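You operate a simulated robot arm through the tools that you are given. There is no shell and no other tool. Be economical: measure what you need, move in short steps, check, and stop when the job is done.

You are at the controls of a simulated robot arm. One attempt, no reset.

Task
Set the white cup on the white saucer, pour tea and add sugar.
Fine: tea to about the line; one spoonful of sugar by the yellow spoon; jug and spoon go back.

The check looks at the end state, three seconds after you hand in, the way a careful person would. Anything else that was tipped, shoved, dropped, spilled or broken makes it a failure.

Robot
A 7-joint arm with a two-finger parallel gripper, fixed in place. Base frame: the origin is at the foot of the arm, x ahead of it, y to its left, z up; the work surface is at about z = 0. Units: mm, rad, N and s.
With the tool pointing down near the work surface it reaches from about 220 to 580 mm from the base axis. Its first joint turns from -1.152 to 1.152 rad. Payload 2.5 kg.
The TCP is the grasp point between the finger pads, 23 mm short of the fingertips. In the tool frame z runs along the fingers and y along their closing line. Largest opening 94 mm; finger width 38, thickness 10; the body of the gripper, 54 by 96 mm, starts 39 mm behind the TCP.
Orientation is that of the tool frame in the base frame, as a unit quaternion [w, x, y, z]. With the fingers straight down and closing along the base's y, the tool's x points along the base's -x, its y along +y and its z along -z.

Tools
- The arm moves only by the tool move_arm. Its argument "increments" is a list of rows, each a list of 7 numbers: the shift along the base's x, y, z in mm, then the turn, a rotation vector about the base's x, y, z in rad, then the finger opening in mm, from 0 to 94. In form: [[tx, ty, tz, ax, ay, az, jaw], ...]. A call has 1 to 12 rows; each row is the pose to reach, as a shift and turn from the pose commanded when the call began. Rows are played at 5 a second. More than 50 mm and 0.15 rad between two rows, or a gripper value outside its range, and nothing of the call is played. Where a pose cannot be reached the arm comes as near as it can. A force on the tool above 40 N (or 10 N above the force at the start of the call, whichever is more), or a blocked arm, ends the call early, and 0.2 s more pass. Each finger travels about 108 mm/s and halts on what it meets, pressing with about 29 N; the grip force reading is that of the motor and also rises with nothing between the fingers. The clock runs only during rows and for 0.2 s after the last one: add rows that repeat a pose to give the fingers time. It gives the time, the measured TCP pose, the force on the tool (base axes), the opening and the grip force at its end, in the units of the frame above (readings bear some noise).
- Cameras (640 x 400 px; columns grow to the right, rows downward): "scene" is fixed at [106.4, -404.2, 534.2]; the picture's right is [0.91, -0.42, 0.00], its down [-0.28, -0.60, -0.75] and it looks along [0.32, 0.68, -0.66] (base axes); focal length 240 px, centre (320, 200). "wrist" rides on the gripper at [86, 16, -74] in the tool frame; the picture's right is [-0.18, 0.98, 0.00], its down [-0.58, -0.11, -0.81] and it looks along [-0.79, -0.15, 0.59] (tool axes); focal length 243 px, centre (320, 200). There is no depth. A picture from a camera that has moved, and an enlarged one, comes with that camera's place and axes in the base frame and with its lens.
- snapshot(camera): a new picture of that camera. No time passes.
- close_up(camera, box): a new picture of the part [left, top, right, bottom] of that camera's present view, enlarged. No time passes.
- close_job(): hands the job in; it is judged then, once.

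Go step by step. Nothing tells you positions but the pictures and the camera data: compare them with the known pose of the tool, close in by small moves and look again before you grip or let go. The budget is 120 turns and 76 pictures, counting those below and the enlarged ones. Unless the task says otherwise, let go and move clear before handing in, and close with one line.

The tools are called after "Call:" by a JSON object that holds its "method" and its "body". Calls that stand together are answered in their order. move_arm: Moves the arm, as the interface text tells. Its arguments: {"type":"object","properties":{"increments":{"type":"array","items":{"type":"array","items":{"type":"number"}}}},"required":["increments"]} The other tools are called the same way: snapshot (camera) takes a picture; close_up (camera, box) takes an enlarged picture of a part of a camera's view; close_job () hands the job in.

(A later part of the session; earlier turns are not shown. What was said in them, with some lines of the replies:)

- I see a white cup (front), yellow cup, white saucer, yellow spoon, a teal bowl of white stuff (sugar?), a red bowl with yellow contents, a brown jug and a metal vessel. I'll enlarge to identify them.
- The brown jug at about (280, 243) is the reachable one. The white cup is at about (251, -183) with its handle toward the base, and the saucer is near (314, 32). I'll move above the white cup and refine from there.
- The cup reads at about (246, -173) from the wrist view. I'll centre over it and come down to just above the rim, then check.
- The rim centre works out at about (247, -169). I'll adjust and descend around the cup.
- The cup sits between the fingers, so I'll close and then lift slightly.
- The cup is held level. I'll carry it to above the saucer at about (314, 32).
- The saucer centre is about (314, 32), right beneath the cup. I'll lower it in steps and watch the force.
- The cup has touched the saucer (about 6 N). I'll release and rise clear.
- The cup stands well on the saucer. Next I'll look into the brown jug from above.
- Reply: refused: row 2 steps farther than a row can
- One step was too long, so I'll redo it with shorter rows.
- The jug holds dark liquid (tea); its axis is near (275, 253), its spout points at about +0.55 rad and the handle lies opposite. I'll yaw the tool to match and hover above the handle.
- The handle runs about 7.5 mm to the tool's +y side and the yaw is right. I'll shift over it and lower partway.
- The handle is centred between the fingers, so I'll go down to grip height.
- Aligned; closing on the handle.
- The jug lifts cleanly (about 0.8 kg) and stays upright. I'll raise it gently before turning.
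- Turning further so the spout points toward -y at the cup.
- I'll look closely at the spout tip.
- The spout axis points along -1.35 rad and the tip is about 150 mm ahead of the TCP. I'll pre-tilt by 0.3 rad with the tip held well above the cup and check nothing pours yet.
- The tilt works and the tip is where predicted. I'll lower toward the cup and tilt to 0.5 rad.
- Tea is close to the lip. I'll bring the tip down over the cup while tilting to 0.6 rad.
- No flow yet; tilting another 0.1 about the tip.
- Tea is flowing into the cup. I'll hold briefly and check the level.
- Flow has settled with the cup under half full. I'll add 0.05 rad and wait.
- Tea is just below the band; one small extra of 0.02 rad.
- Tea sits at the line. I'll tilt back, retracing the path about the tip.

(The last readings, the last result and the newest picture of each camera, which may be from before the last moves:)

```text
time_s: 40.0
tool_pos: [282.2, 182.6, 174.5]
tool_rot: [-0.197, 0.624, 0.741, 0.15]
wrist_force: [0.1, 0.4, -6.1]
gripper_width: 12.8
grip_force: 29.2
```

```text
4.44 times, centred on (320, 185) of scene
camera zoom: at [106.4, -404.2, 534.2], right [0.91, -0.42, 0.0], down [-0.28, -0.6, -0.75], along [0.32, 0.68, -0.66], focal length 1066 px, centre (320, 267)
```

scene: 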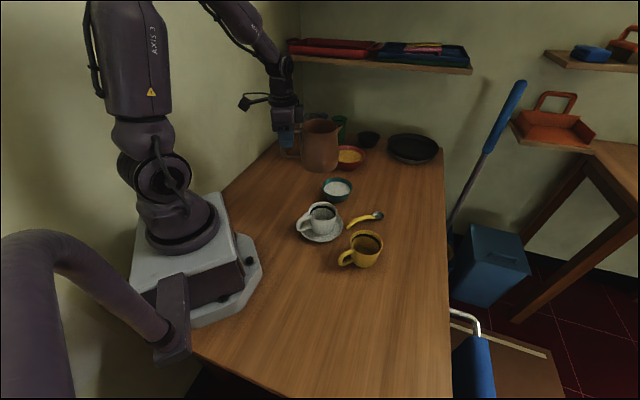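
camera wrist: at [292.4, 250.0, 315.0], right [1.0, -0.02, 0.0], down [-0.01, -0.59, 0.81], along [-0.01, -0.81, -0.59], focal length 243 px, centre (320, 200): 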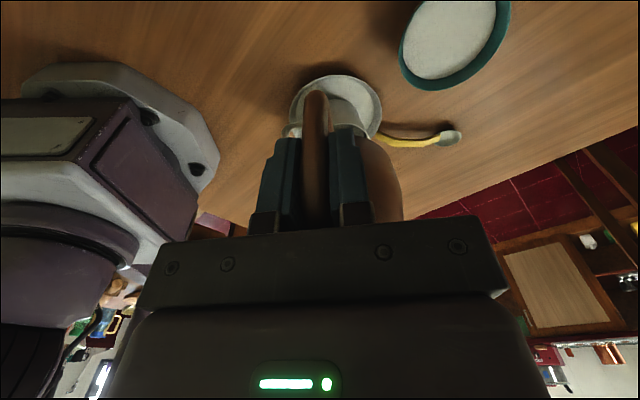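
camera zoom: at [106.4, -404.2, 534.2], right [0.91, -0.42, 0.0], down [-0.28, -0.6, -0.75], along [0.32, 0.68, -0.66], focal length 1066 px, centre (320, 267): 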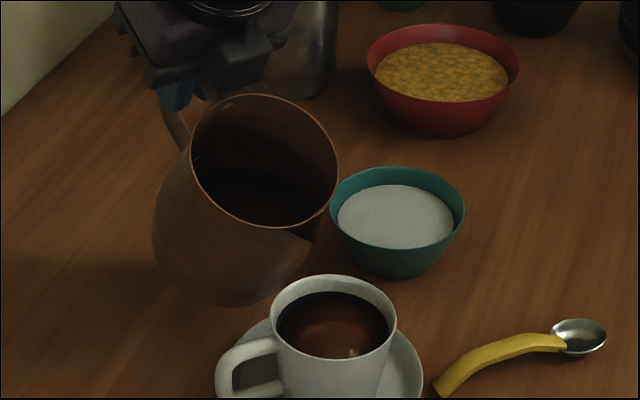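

Clean. Now I'll raise and bring the jug upright.

Call:
{"method": "move_arm", "body": {"increments": [[0, 0, 15, 0, 0, 0, 3], [1, -2, 35, -0.03, -0.007, 0, 3], [3, -5, 52, -0.1, -0.0225, 0, 3], [4.5, -9, 62, -0.18, -0.0406, 0, 3], [6, -12, 65.6, -0.26, -0.0586, 0, 3], [8, -15, 65.6, -0.34, -0.0766, 0, 3], [9, -18, 65.6, -0.42, -0.0947, 0, 3], [10, -20, 65.6, -0.47, -0.106, 0, 3], [10.4, -20.5, 65.6, -0.488, -0.11, 0, 3], [10.4, -20.5, 65.6, -0.488, -0.11, 0, 3]]}}

Call:
{"method": "move_arm", "body": {"increments": [[0, 0, 0, 0, 0, 0.03, 3], [-2, 1, 0, 0, 0, 0.11, 3], [-4, 1, 0, 0, 0, 0.21, 3], [-6, 2, 0, 0, 0, 0.31, 3], [-8, 2, 0, 0, 0, 0.41, 3], [-10, 3, 0, 0, 0, 0.51, 3], [-12, 4, 0, 0, 0, 0.61, 3], [-14, 5, 0, 0, 0, 0.71, 3], [-16, 6, 0, 0, 0, 0.81, 3], [-18, 7, 0, 0, 0, 0.9, 3], [-20, 8, 0, 0, 0, 0.97, 3], [-20, 8, 0, 0, 0, 1.0, 3]]}}

Call:
{"method": "move_arm", "body": {"increments": [[-1, 1, 0, 0, 0, 0.03, 3], [-6, 4, 0, 0, 0, 0.1, 3], [-14, 8, 0, 0, 0, 0.19, 3], [-22, 13, 0, 0, 0, 0.29, 3], [-30, 18, 0, 0, 0, 0.39, 3], [-38, 23, 0, 0, 0, 0.49, 3], [-46, 28, 0, 0, 0, 0.59, 3], [-54, 33, 0, 0, 0, 0.69, 3], [-61, 37, 0, 0, 0, 0.78, 3], [-67, 41, 0, 0, 0, 0.87, 3], [-71, 43, 0, 0, 0, 0.93, 3], [-72, 44, 0, 0, 0, 0.95, 3]]}}

Call:
{"method": "close_up", "body": {"camera": "scene", "box": [200, 60, 400, 240]}}

```text
time_s: 42.2
tool_pos: [290.9, 162.0, 239.4]
tool_rot: [0.0, 0.644, 0.765, 0.0]
wrist_force: [-0.3, 0.5, -6.4]
gripper_width: 12.8
grip_force: 28.6
```

```text
time_s: 44.8
tool_pos: [270.4, 169.5, 239.3]
tool_rot: [0.0, 0.197, 0.98, 0.0]
wrist_force: [0.1, -0.2, -5.8]
gripper_width: 13.0
grip_force: 29.0
```

```text
time_s: 47.4
tool_pos: [199.4, 215.1, 239.6]
tool_rot: [0.0, -0.273, 0.962, 0.0]
wrist_force: [0.6, 0.0, -5.7]
gripper_width: 13.0
grip_force: 29.2
```

```text
2.22 times, centred on (300, 150) of scene
camera zoom: at [106.4, -404.2, 534.2], right [0.91, -0.42, 0.0], down [-0.28, -0.6, -0.75], along [0.32, 0.68, -0.66], focal length 533 px, centre (364, 311)
```

zoom: 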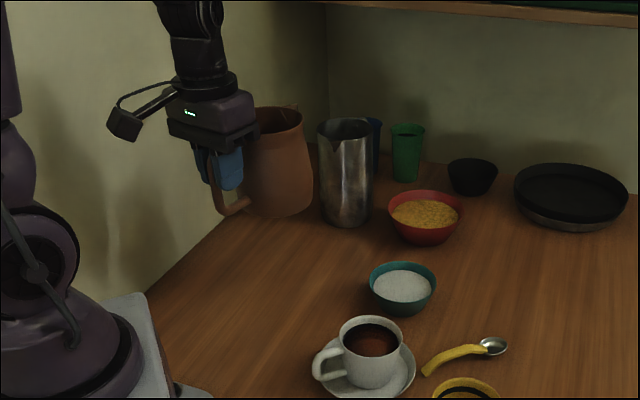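

Back over its place; lowering the jug.

Call:
{"method": "move_arm", "body": {"increments": [[0, 0, -6, 0, 0, 0, 3], [0, 0, -20, 0, 0, 0, 3], [0, 0, -40, 0, 0, 0, 3], [0, 0, -60, 0, 0, 0, 3], [0, 0, -80, 0, 0, 0, 3], [0, 0, -100, 0, 0, 0, 3], [0, 0, -118, 0, 0, 0, 3], [0, 0, -134, 0, 0, 0, 3], [0, 0, -145, 0, 0, 0, 3], [0, 0, -151, 0, 0, 0, 3], [0, 0, -154, 0, 0, 0, 3], [0, 0, -154, 0, 0, 0, 3]]}}

Call:
{"method": "move_arm", "body": {"increments": [[0, 0, -1, 0, 0, 0, 3], [0, 0, -2, 0, 0, 0, 3], [0, 0, -3, 0, 0, 0, 3], [0, 0, -3, 0, 0, 0, 3]]}}

Call:
{"method": "close_up", "body": {"camera": "scene", "box": [220, 130, 340, 220]}}

```text
time_s: 50.0
tool_pos: [199.7, 214.3, 84.7]
tool_rot: [0.0, -0.272, 0.962, 0.001]
wrist_force: [0.1, -0.1, -6.2]
gripper_width: 12.4
grip_force: 29.7
```

```text
time_s: 51.0
tool_pos: [198.8, 213.6, 82.9]
tool_rot: [-0.001, -0.273, 0.962, 0.001]
wrist_force: [-6.8, -2.3, 17.0]
gripper_width: 12.9
grip_force: 28.8
```

```text
4.44 times, centred on (280, 175) of scene
camera zoom: at [106.4, -404.2, 534.1], right [0.91, -0.42, 0.0], down [-0.28, -0.6, -0.75], along [0.32, 0.68, -0.66], focal length 1066 px, centre (498, 311)
```

zoom: 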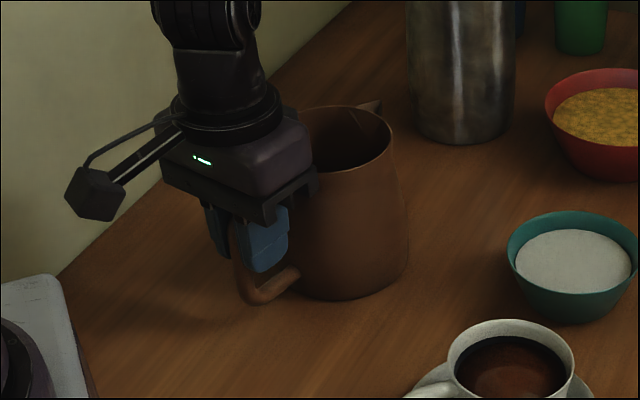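

The jug is down (17 N). I'll ease up a millimetre, open and rise clear.

Call:
{"method": "move_arm", "body": {"increments": [[0, 0, 1.2, 0, 0, 0, 3], [0, 0, 1.2, 0, 0, 0, 14], [0, 0, 1.2, 0, 0, 0, 30], [0, 0, 1.2, 0, 0, 0, 55], [0, 0, 1.2, 0, 0, 0, 70], [0, 0, 15, 0, 0, 0, 70], [0, 0, 50, 0, 0, 0, 70], [0, 0, 95, 0, 0, 0, 70], [0, 0, 140, 0, 0, 0, 70], [0, 0, 140, 0, 0, 0, 70]]}}

Call:
{"method": "close_up", "body": {"camera": "scene", "box": [220, 100, 400, 240]}}

```text
time_s: 53.2
tool_pos: [201.1, 215.4, 221.3]
tool_rot: [0.0, -0.272, 0.962, 0.0]
wrist_force: [0.5, -0.4, -0.5]
gripper_width: 69.8
grip_force: 0.0
```

```text
2.86 times, centred on (310, 170) of scene
camera zoom: at [106.4, -404.2, 534.2], right [0.91, -0.42, 0.0], down [-0.28, -0.6, -0.75], along [0.32, 0.68, -0.66], focal length 686 px, centre (349, 286)
```

zoom: 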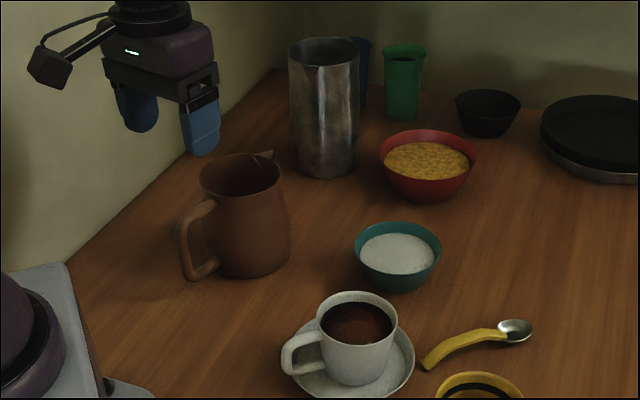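

The jug is back and upright. I'll now travel above the spoon handle at about (413, -2) with the tool yaw back to zero.

Call:
{"method": "move_arm", "body": {"increments": [[25, -20, 10, 0, 0, -0.05, 60], [50, -48, 10, 0, 0, -0.12, 50], [76, -76, 10, 0, 0, -0.19, 50], [102, -104, 10, 0, 0, -0.26, 50], [128, -132, 10, 0, 0, -0.33, 50], [154, -160, 0, 0, 0, -0.4, 50], [182, -188, -20, 0, 0, -0.48, 50], [213, -216, -40, 0, 0, -0.55, 50], [213, -216, -60, 0, 0, -0.55, 50], [213, -216, -60, 0, 0, -0.55, 50]]}}

Call:
{"method": "snapshot", "body": {"camera": "wrist"}}

Call:
{"method": "close_up", "body": {"camera": "scene", "box": [310, 170, 430, 260]}}

```text
time_s: 55.4
tool_pos: [412.8, -3.6, 162.7]
tool_rot: [0.0, 0.0, 1.0, 0.0]
wrist_force: [-0.5, -0.7, -0.3]
gripper_width: 50.0
grip_force: 0.0
```

```text
32 pictures are left
camera wrist: at [326.9, 12.1, 238.0], right [0.18, 0.98, 0.0], down [0.58, -0.11, 0.81], along [0.79, -0.15, -0.59], focal length 243 px, centre (320, 200)
```

wrist: 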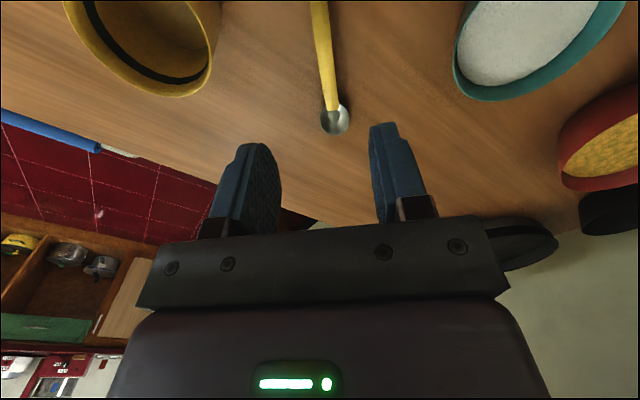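

```text
4.44 times, centred on (370, 215) of scene
camera zoom: at [106.4, -404.2, 534.2], right [0.91, -0.42, 0.0], down [-0.28, -0.6, -0.75], along [0.32, 0.68, -0.66], focal length 1066 px, centre (98, 133)
```

zoom: 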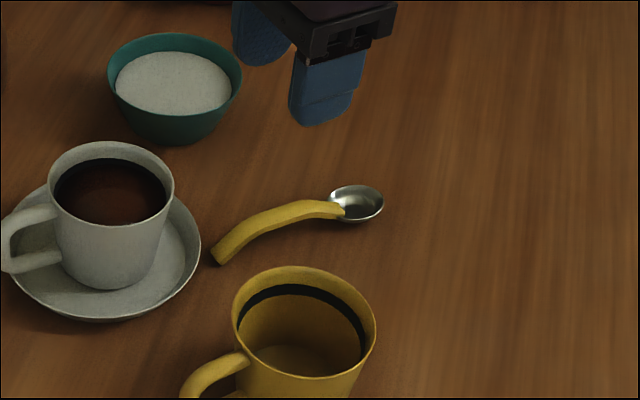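

The spoon handle lies along x under the tool, arched upward. I'll descend near it and check.

Call:
{"method": "move_arm", "body": {"increments": [[0, 0, -40, 0, 0, 0, 50], [0, 0, -80, 0, 0, 0, 50], [0, 0, -107, 0, 0, 0, 50], [0, 0, -107, 0, 0, 0, 50]]}}

Call:
{"method": "snapshot", "body": {"camera": "wrist"}}

Call:
{"method": "close_up", "body": {"camera": "scene", "box": [310, 180, 400, 250]}}

```text
time_s: 56.4
tool_pos: [412.4, -3.2, 53.6]
tool_rot: [-0.001, 0.001, 1.0, 0.0]
wrist_force: [-0.3, -0.5, 0.4]
gripper_width: 50.1
grip_force: 0.0
```

```text
30 pictures are left
camera wrist: at [325.3, 12.7, 129.5], right [0.18, 0.98, 0.0], down [0.58, -0.11, 0.81], along [0.79, -0.15, -0.59], focal length 243 px, centre (320, 200)
```

wrist: 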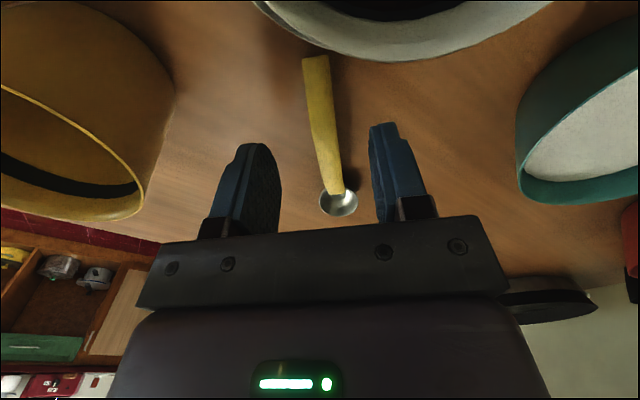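

```text
5.71 times, centred on (355, 215) of scene
camera zoom: at [106.4, -404.2, 534.2], right [0.91, -0.42, 0.0], down [-0.28, -0.6, -0.75], along [0.32, 0.68, -0.66], focal length 1371 px, centre (120, 114)
```

zoom: 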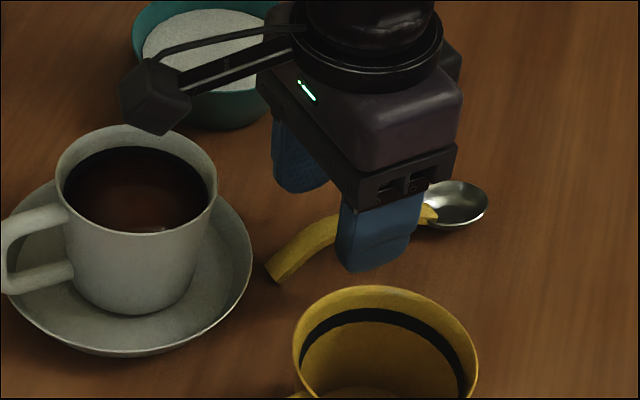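

The wrist camera housing would come close to the cup rim at full depth, so I'll pitch the tool 0.2 rad to lift it, then descend to the spoon handle.

Call:
{"method": "move_arm", "body": {"increments": [[0, 1, 5, 0, 0.1, 0, 50], [0, 1, 5, 0, 0.2, 0, 50], [0, 1, -10, 0, 0.2, 0, 40], [0, 1, -18, 0, 0.2, 0, 40], [0, 1, -22, 0, 0.2, 0, 40], [0, 1, -22, 0, 0.2, 0, 40]]}}

Call:
{"method": "close_up", "body": {"camera": "scene", "box": [310, 180, 400, 250]}}

Call:
{"method": "snapshot", "body": {"camera": "wrist"}}

```text
time_s: 57.8
tool_pos: [412.2, -2.2, 33.9]
tool_rot: [-0.1, 0.0, 0.995, 0.0]
wrist_force: [0.3, -0.9, -0.1]
gripper_width: 39.8
grip_force: 0.1
```

```text
5.71 times, centred on (355, 215) of scene
camera zoom: at [106.4, -404.2, 534.2], right [0.91, -0.42, 0.0], down [-0.28, -0.6, -0.75], along [0.32, 0.68, -0.66], focal length 1371 px, centre (120, 114)
```

zoom: 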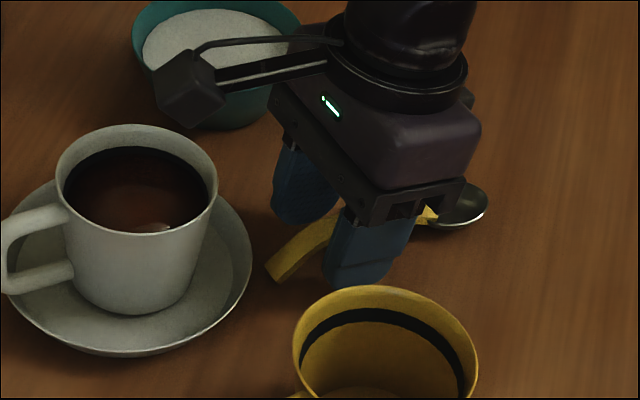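

```text
27 pictures are left
camera wrist: at [342.0, 14.5, 124.5], right [0.18, 0.98, -0.04], down [0.73, -0.11, 0.67], along [0.66, -0.15, -0.74], focal length 243 px, centre (320, 200)
```

wrist: 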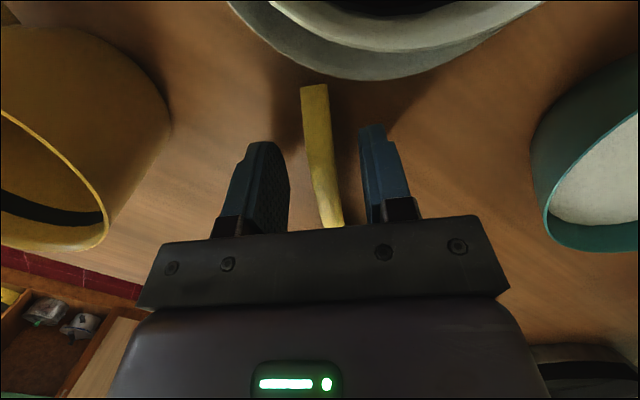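

Fingers straddle the handle with good clearance. I'll go 4 mm lower and close gently.

Call:
{"method": "move_arm", "body": {"increments": [[0, 0, -3, 0, 0, 0, 40], [0, 0, -4, 0, 0, 0, 30], [0, 0, -4, 0, 0, 0, 20], [0, 0, -4, 0, 0, 0, 12], [0, 0, -4, 0, 0, 0, 5], [0, 0, -4, 0, 0, 0, 2], [0, 0, -4, 0, 0, 0, 2]]}}

Call:
{"method": "move_arm", "body": {"increments": [[0, 0, 4, 0, 0, 0, 2], [0, 0, 15, 0, 0, 0, 2], [0, 0, 35, 0, 0, 0, 2], [0, 0, 65, 0, 0, 0, 2], [0, 0, 100, 0, 0, 0, 2], [0, 0, 130, 0, 0, 0, 2], [0, 0, 130, 0, 0, 0, 2]]}}

Call:
{"method": "close_up", "body": {"camera": "scene", "box": [300, 120, 440, 250]}}

Call:
{"method": "snapshot", "body": {"camera": "wrist"}}

```text
time_s: 59.4
tool_pos: [412.0, -0.7, 29.9]
tool_rot: [-0.1, 0.001, 0.995, 0.001]
wrist_force: [0.7, 0.8, 0.9]
gripper_width: 12.2
grip_force: 28.9
```

```text
time_s: 61.0
tool_pos: [413.2, -2.6, 160.8]
tool_rot: [-0.101, 0.0, 0.995, 0.0]
wrist_force: [0.4, 0.6, 0.2]
gripper_width: 12.5
grip_force: 28.7
```

```text
3.08 times, centred on (370, 185) of scene
camera zoom: at [106.4, -404.2, 534.2], right [0.91, -0.42, 0.0], down [-0.28, -0.6, -0.75], along [0.32, 0.68, -0.66], focal length 738 px, centre (166, 246)
```

zoom: 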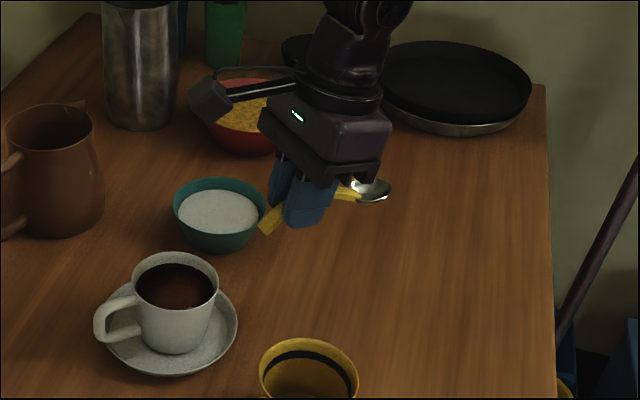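

```text
25 pictures are left
camera wrist: at [342.4, 13.7, 251.5], right [0.18, 0.98, -0.04], down [0.73, -0.11, 0.67], along [0.66, -0.15, -0.74], focal length 243 px, centre (320, 200)
```

wrist: 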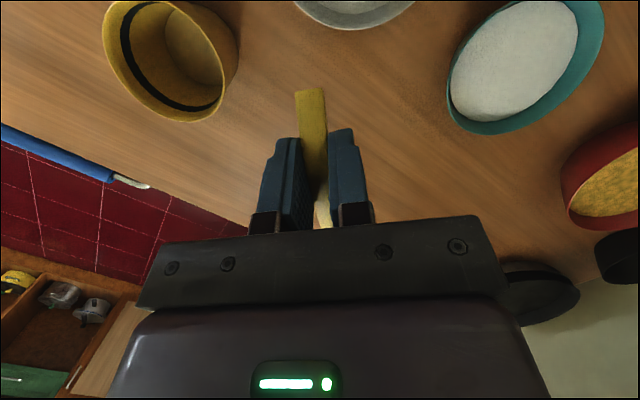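

The spoon is held level, its bowl about 83 mm ahead and 24 mm below the TCP. The sugar bowl centre is about (421, 135). I'll move over it with the spoon pitched down 0.6 rad.

Call:
{"method": "move_arm", "body": {"increments": [[-10, 25, 10, 0, 0.05, 0, 2], [-22, 55, 10, 0, 0.17, 0, 2], [-34, 83, 5, 0, 0.3, 0, 2], [-46, 111, -5, 0, 0.43, 0, 2], [-58.5, 136, -18, 0, 0.56, 0, 2], [-58.5, 136, -18, 0, 0.6, 0, 2], [-58.5, 136, -18, 0, 0.6, 0, 2]]}}

Call:
{"method": "close_up", "body": {"camera": "scene", "box": [290, 120, 410, 220]}}

Call:
{"method": "snapshot", "body": {"camera": "wrist"}}

```text
time_s: 62.6
tool_pos: [353.8, 134.9, 140.2]
tool_rot: [-0.391, 0.0, 0.921, 0.0]
wrist_force: [-0.3, 0.4, -0.2]
gripper_width: 12.3
grip_force: 28.6
```

```text
4.00 times, centred on (350, 170) of scene
camera zoom: at [106.4, -404.2, 534.2], right [0.91, -0.42, 0.0], down [-0.28, -0.6, -0.75], along [0.32, 0.68, -0.66], focal length 960 px, centre (200, 320)
```

zoom: 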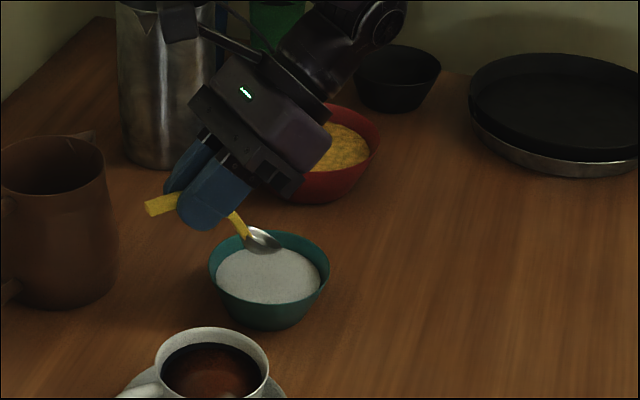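

```text
23 pictures are left
camera wrist: at [347.6, 151.2, 256.1], right [0.13, 0.98, -0.13], down [0.98, -0.11, 0.14], along [0.13, -0.15, -0.98], focal length 243 px, centre (320, 200)
```

wrist: 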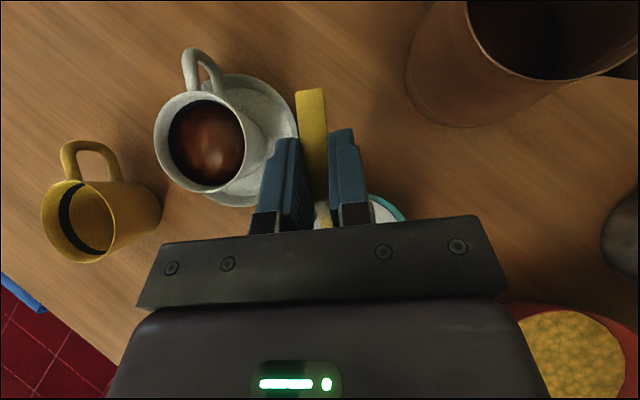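

Refined: bowl centre about (424, 140), rim z about 40, sugar surface about z 31. Now I'll dip the spoon in.

Call:
{"method": "move_arm", "body": {"increments": [[3, 5, -12, 0, 0, 0, 2], [3, 5, -28, 0, 0, 0, 2], [3, 5, -42, 0, 0, 0, 2], [3, 5, -53, 0, 0, 0, 2], [3, 5, -53, 0, 0, 0, 2]]}}

Call:
{"method": "close_up", "body": {"camera": "scene", "box": [300, 140, 380, 210]}}

```text
time_s: 63.8
tool_pos: [356.8, 138.8, 88.7]
tool_rot: [-0.389, 0.0, 0.921, 0.001]
wrist_force: [0.3, -0.1, 0.2]
gripper_width: 11.9
grip_force: 29.0
```

```text
5.71 times, centred on (340, 175) of scene
camera zoom: at [106.4, -404.2, 534.2], right [0.91, -0.42, 0.0], down [-0.28, -0.6, -0.75], along [0.32, 0.68, -0.66], focal length 1371 px, centre (206, 343)
```

zoom: 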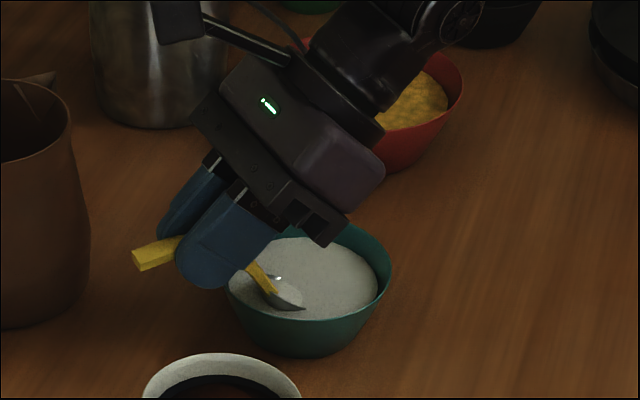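

The spoon is in the sugar with no contact force. I'll sweep forward while levelling, then lift.

Call:
{"method": "move_arm", "body": {"increments": [[-1, 0, -8, 0, -0.1, 0, 2], [-2.6, 1, -15, 0, -0.2, 0, 2], [-4.5, 1, -20.5, 0, -0.3, 0, 2], [-6.5, 1, -23.5, 0, -0.4, 0, 2], [-9.5, 1, -22, 0, -0.5, 0, 2], [-13, 1, -20, 0, -0.6, 0, 2], [-13, 1, -10, 0, -0.6, 0, 2], [-13, 1, 5, 0, -0.6, 0, 2], [-13, 1, 25, 0, -0.6, 0, 2], [-13, 1, 45, 0, -0.6, 0, 2], [-13, 1, 60, 0, -0.6, 0, 2], [-13, 1, 60, 0, -0.6, 0, 2]]}}

Call:
{"method": "close_up", "body": {"camera": "scene", "box": [300, 120, 400, 210]}}

```text
time_s: 66.4
tool_pos: [344.4, 141.9, 151.1]
tool_rot: [-0.1, 0.0, 0.995, 0.0]
wrist_force: [0.2, -0.6, 0.1]
gripper_width: 12.6
grip_force: 28.9
```

```text
4.44 times, centred on (350, 165) of scene
camera zoom: at [106.4, -404.2, 534.2], right [0.91, -0.42, 0.0], down [-0.28, -0.6, -0.75], along [0.32, 0.68, -0.66], focal length 1066 px, centre (187, 356)
```

zoom: 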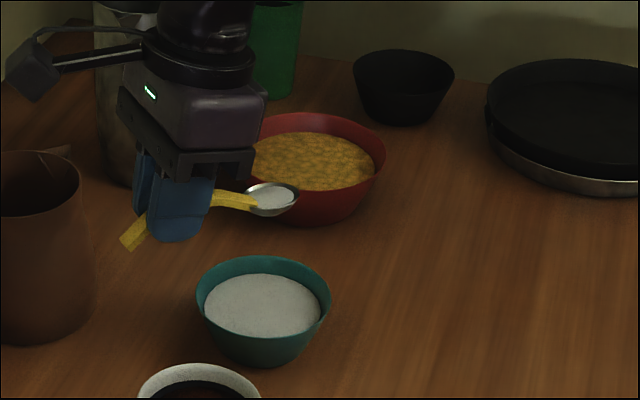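

The spoon carries a level spoonful. I'll carry it high and turn it toward the cup.

Call:
{"method": "move_arm", "body": {"increments": [[-1, 0, 5, 0, 0, -0.04, 2], [-4, 0, 12, 0, 0, -0.14, 2], [-8, 0, 19, 0, 0, -0.26, 2], [-12, -1, 24, 0, 0, -0.39, 2], [-17, -2, 26, 0, 0, -0.52, 2], [-22, -2, 26, 0, 0, -0.65, 2], [-27, -3, 26, 0, 0, -0.78, 2], [-32, -4, 26, 0, 0, -0.91, 2], [-37, -5, 26, 0, 0, -1.04, 2], [-41, -5, 26, 0, 0, -1.17, 2], [-44, -5, 26, 0, 0, -1.3, 2], [-45, -5, 26, 0, 0, -1.4, 2]]}}

Call:
{"method": "close_up", "body": {"camera": "scene", "box": [260, 110, 380, 230]}}

```text
time_s: 69.0
tool_pos: [298.6, 137.1, 175.2]
tool_rot: [-0.076, 0.643, 0.759, 0.065]
wrist_force: [0.1, -0.1, -0.3]
gripper_width: 12.2
grip_force: 29.1
```

```text
3.33 times, centred on (320, 170) of scene
camera zoom: at [106.4, -404.2, 534.2], right [0.91, -0.42, 0.0], down [-0.28, -0.6, -0.75], along [0.32, 0.68, -0.66], focal length 800 px, centre (320, 300)
```

zoom: 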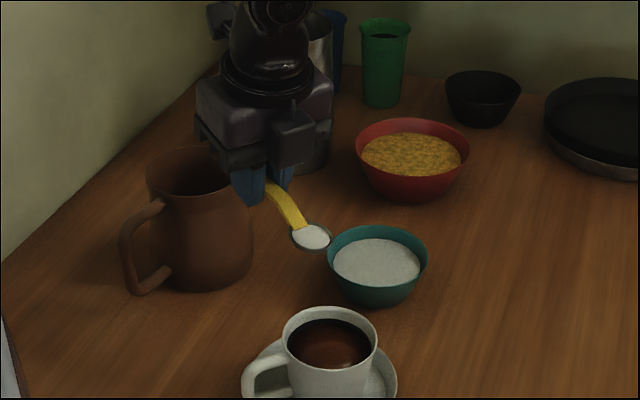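

The spoon is short of the cup, still level. I'll bring its tip over the cup while pitching down to 0.8 rad.

Call:
{"method": "move_arm", "body": {"increments": [[0, -6, -3, 0.06, 0.012, 0, 2], [0, -12, -7, 0.16, 0.031, 0, 2], [0, -17, -10, 0.27, 0.053, 0, 2], [0, -22.9, -13.3, 0.393, 0.076, 0, 2], [1.2, -30, -5.5, 0.49, 0.095, 0, 2], [2.7, -37.5, 1.5, 0.59, 0.114, 0, 2], [4.2, -45, 8, 0.69, 0.133, 0, 2], [5.8, -52.9, 14.4, 0.786, 0.152, 0, 2], [5.8, -52.9, 14.4, 0.786, 0.152, 0, 2]]}}

Call:
{"method": "close_up", "body": {"camera": "scene", "box": [270, 130, 370, 230]}}

```text
time_s: 71.0
tool_pos: [305.2, 82.9, 190.5]
tool_rot: [-0.373, 0.565, 0.671, 0.303]
wrist_force: [1.1, 0.5, -0.2]
gripper_width: 12.1
grip_force: 28.7
```

```text
4.00 times, centred on (320, 180) of scene
camera zoom: at [106.4, -404.2, 534.2], right [0.91, -0.42, 0.0], down [-0.28, -0.6, -0.75], along [0.32, 0.68, -0.66], focal length 960 px, centre (320, 280)
```

zoom: 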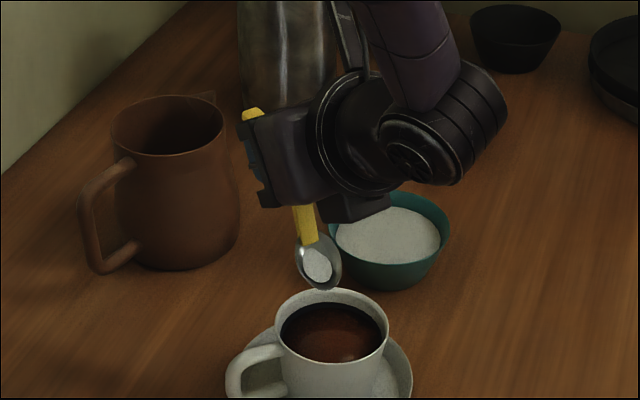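

Sugar is still in the spoon, with its tip over the cup. I'll pitch further to 1.2 rad.

Call:
{"method": "move_arm", "body": {"increments": [[1.8, -9, 4, 0.098, 0.019, 0, 2], [3.6, -18, 8, 0.196, 0.038, 0, 2], [5.5, -28.2, 11.8, 0.295, 0.057, 0, 2], [7.4, -38.3, 13.4, 0.393, 0.076, 0, 2], [7.4, -38.3, 13.4, 0.393, 0.076, 0, 2]]}}

Call:
{"method": "close_up", "body": {"camera": "scene", "box": [270, 150, 370, 230]}}

```text
time_s: 72.2
tool_pos: [310.5, 44.6, 203.7]
tool_rot: [-0.5, 0.493, 0.583, 0.408]
wrist_force: [0.2, 0.2, 0.2]
gripper_width: 12.3
grip_force: 29.6
```

```text
5.00 times, centred on (320, 190) of scene
camera zoom: at [106.4, -404.2, 534.2], right [0.91, -0.42, 0.0], down [-0.28, -0.6, -0.75], along [0.32, 0.68, -0.66], focal length 1200 px, centre (320, 250)
```

zoom: 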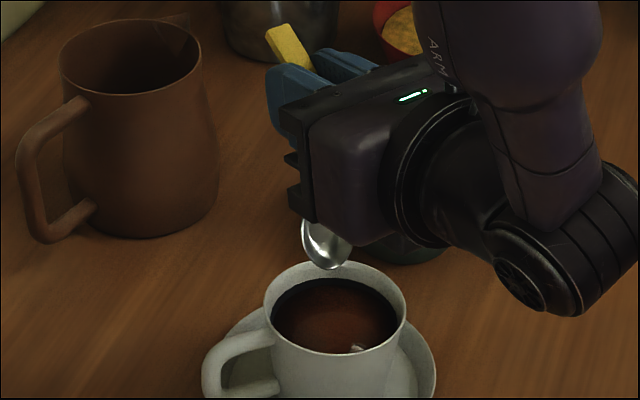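

The spoon is empty; the sugar went into the tea. I'll level the spoon while backing away at height.

Call:
{"method": "move_arm", "body": {"increments": [[-1, 7, 5, -0.1, -0.0193, 0, 2], [-2, 15, 5, -0.2, -0.0387, 0, 2], [-3, 22, 5, -0.3, -0.058, 0, 2], [-4, 30, 5, -0.4, -0.0774, 0, 2], [-5, 38, 5, -0.5, -0.0967, 0, 2], [-6, 46, 5, -0.6, -0.116, 0, 2], [-8, 54, 5, -0.7, -0.1354, 0, 2], [-9, 62, 5, -0.8, -0.1547, 0, 2], [-10, 70, 5, -0.9, -0.174, 0, 2], [-11, 78, 0, -1.0, -0.1934, 0, 2], [-12, 85, -5, -1.1, -0.2127, 0, 2], [-13.2, 91.2, -10, -1.179, -0.228, 0, 2]]}}

Call:
{"method": "close_up", "body": {"camera": "scene", "box": [270, 150, 370, 230]}}

```text
time_s: 74.8
tool_pos: [299.1, 136.4, 192.8]
tool_rot: [-0.077, 0.641, 0.761, 0.064]
wrist_force: [-0.9, 0.9, -0.8]
gripper_width: 12.3
grip_force: 28.5
```

```text
5.00 times, centred on (320, 190) of scene
camera zoom: at [106.4, -404.2, 534.2], right [0.91, -0.42, 0.0], down [-0.28, -0.6, -0.75], along [0.32, 0.68, -0.66], focal length 1200 px, centre (320, 250)
```

zoom: 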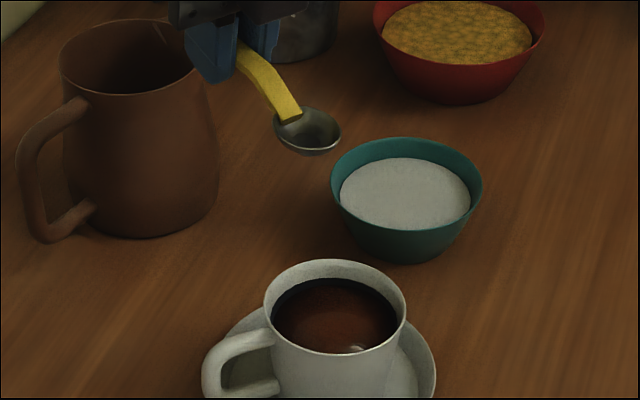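

Nothing spilled. Now I'll return the spoon: yaw back and travel to above its original place.

Call:
{"method": "move_arm", "body": {"increments": [[1, 0, 0, 0, 0, 0.06, 2], [4, 0, 0, 0, 0, 0.18, 2], [8, 0, 0, 0, 0, 0.3, 2], [12, 1, 0, 0, 0, 0.43, 2], [17, 2, 0, 0, 0, 0.56, 2], [22, 2, 0, 0, 0, 0.69, 2], [27, 3, 0, 0, 0, 0.82, 2], [32, 4, 0, 0, 0, 0.95, 2], [37, 5, 0, 0, 0, 1.08, 2], [41, 5, 0, 0, 0, 1.21, 2], [45, 5, 0, 0, 0, 1.34, 2], [45, 5, 0, 0, 0, 1.4, 2]]}}

Call:
{"method": "move_arm", "body": {"increments": [[8, -18, 0, 0, 0, 0, 2], [20, -42, 0, 0, 0, 0, 2], [32, -67, -4, 0, 0, 0, 2], [44, -92, -10, 0, 0, 0, 2], [57, -118, -20, 0, 0, 0, 2], [68.5, -142, -35, 0, 0, 0, 2], [68.5, -142, -70, 0, 0, 0, 2], [68.5, -142, -105, 0, 0, 0, 2], [68.5, -142, -130, 0, 0, 0, 2], [68.5, -142, -147, 0, 0, 0, 2], [68.5, -142, -147, 0, 0, 0, 2]]}}

Call:
{"method": "close_up", "body": {"camera": "scene", "box": [310, 170, 430, 260]}}

```text
time_s: 77.4
tool_pos: [343.6, 141.0, 193.0]
tool_rot: [-0.1, -0.001, 0.995, 0.0]
wrist_force: [0.3, -0.6, 0.2]
gripper_width: 12.5
grip_force: 29.1
```

```text
time_s: 79.8
tool_pos: [414.8, -0.0, 46.4]
tool_rot: [-0.099, 0.0, 0.995, 0.0]
wrist_force: [0.0, -0.3, 0.4]
gripper_width: 12.4
grip_force: 29.0
```

```text
4.44 times, centred on (370, 215) of scene
camera zoom: at [106.4, -404.2, 534.2], right [0.91, -0.42, 0.0], down [-0.28, -0.6, -0.75], along [0.32, 0.68, -0.66], focal length 1066 px, centre (98, 133)
```

zoom: 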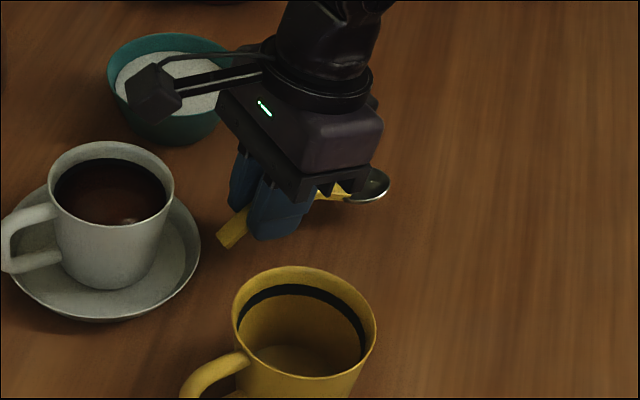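

In place above its spot; lowering the final 15 mm and releasing.

Call:
{"method": "move_arm", "body": {"increments": [[0, 0, -6, 0, 0, 0, 2], [0, 0, -11, 0, 0, 0, 2], [0, 0, -14.5, 0, 0, 0, 2], [0, 0, -15.5, 0, 0, 0, 2], [0, 0, -15.5, 0, 0, 0, 2]]}}

Call:
{"method": "move_arm", "body": {"increments": [[0, 0, 0, 0, 0, 0, 14], [0, 0, 0, 0, 0, 0, 26], [0, 0, 0, 0, 0, 0, 40], [0, 0, 0, 0, 0, 0, 40], [0, 0, 15, 0, 0, 0, 40], [0, 0, 45, 0, 0, 0, 40], [0, 0, 90, 0, 0, 0, 40], [0, 0, 135, 0, 0, 0, 40], [0, 0, 180, 0, 0, 0, 40], [0, 0, 220, 0, 0, 0, 40], [0, 0, 220, 0, 0, 0, 40]]}}

Call:
{"method": "close_up", "body": {"camera": "scene", "box": [240, 110, 440, 280]}}

Call:
{"method": "close_up", "body": {"camera": "scene", "box": [295, 190, 355, 240]}}

```text
time_s: 81.0
tool_pos: [413.9, -1.2, 30.7]
tool_rot: [-0.099, 0.0, 0.995, 0.0]
wrist_force: [-0.2, -1.4, 4.2]
gripper_width: 12.3
grip_force: 29.2
```

```text
time_s: 83.4
tool_pos: [412.8, -0.3, 249.2]
tool_rot: [-0.1, 0.001, 0.995, 0.0]
wrist_force: [1.0, 1.1, 0.1]
gripper_width: 40.1
grip_force: 0.0
```

```text
2.35 times, centred on (340, 195) of scene
camera zoom: at [106.4, -404.2, 534.2], right [0.91, -0.42, 0.0], down [-0.28, -0.6, -0.75], along [0.32, 0.68, -0.66], focal length 565 px, centre (273, 212)
```

zoom: 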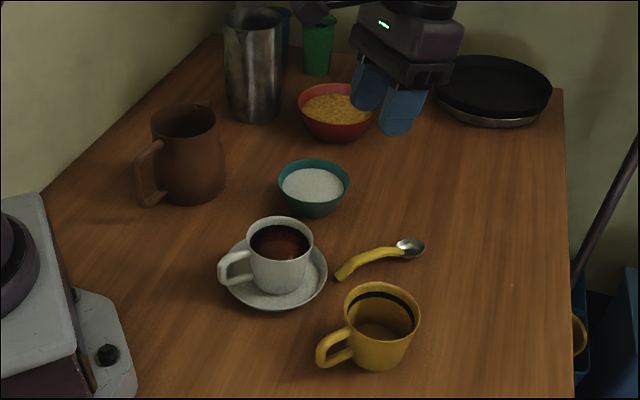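

```text
8.00 times, centred on (325, 215) of scene
camera zoom: at [106.4, -404.2, 534.2], right [0.91, -0.42, 0.0], down [-0.28, -0.6, -0.75], along [0.32, 0.68, -0.66], focal length 1920 px, centre (280, 80)
```

zoom: 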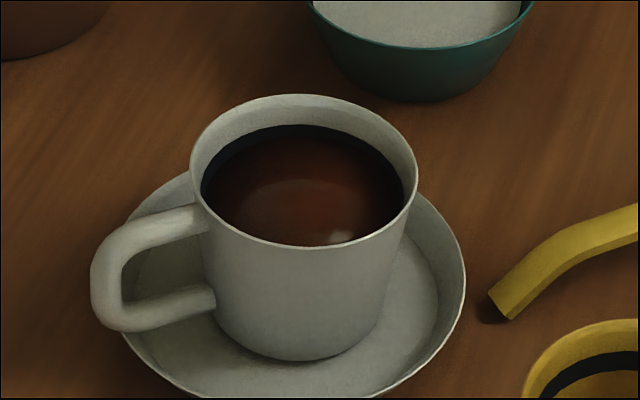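

The cup is on the saucer with tea at the line. The sugar is in, nothing looks spilled, and the jug and spoon are back in place with the arm clear.

Call:
{"method": "close_job", "body": {}}

```text
The job is handed in.
```

The white cup is on its saucer with tea to the line and one spoonful of sugar, and the jug and yellow spoon are back where they were.
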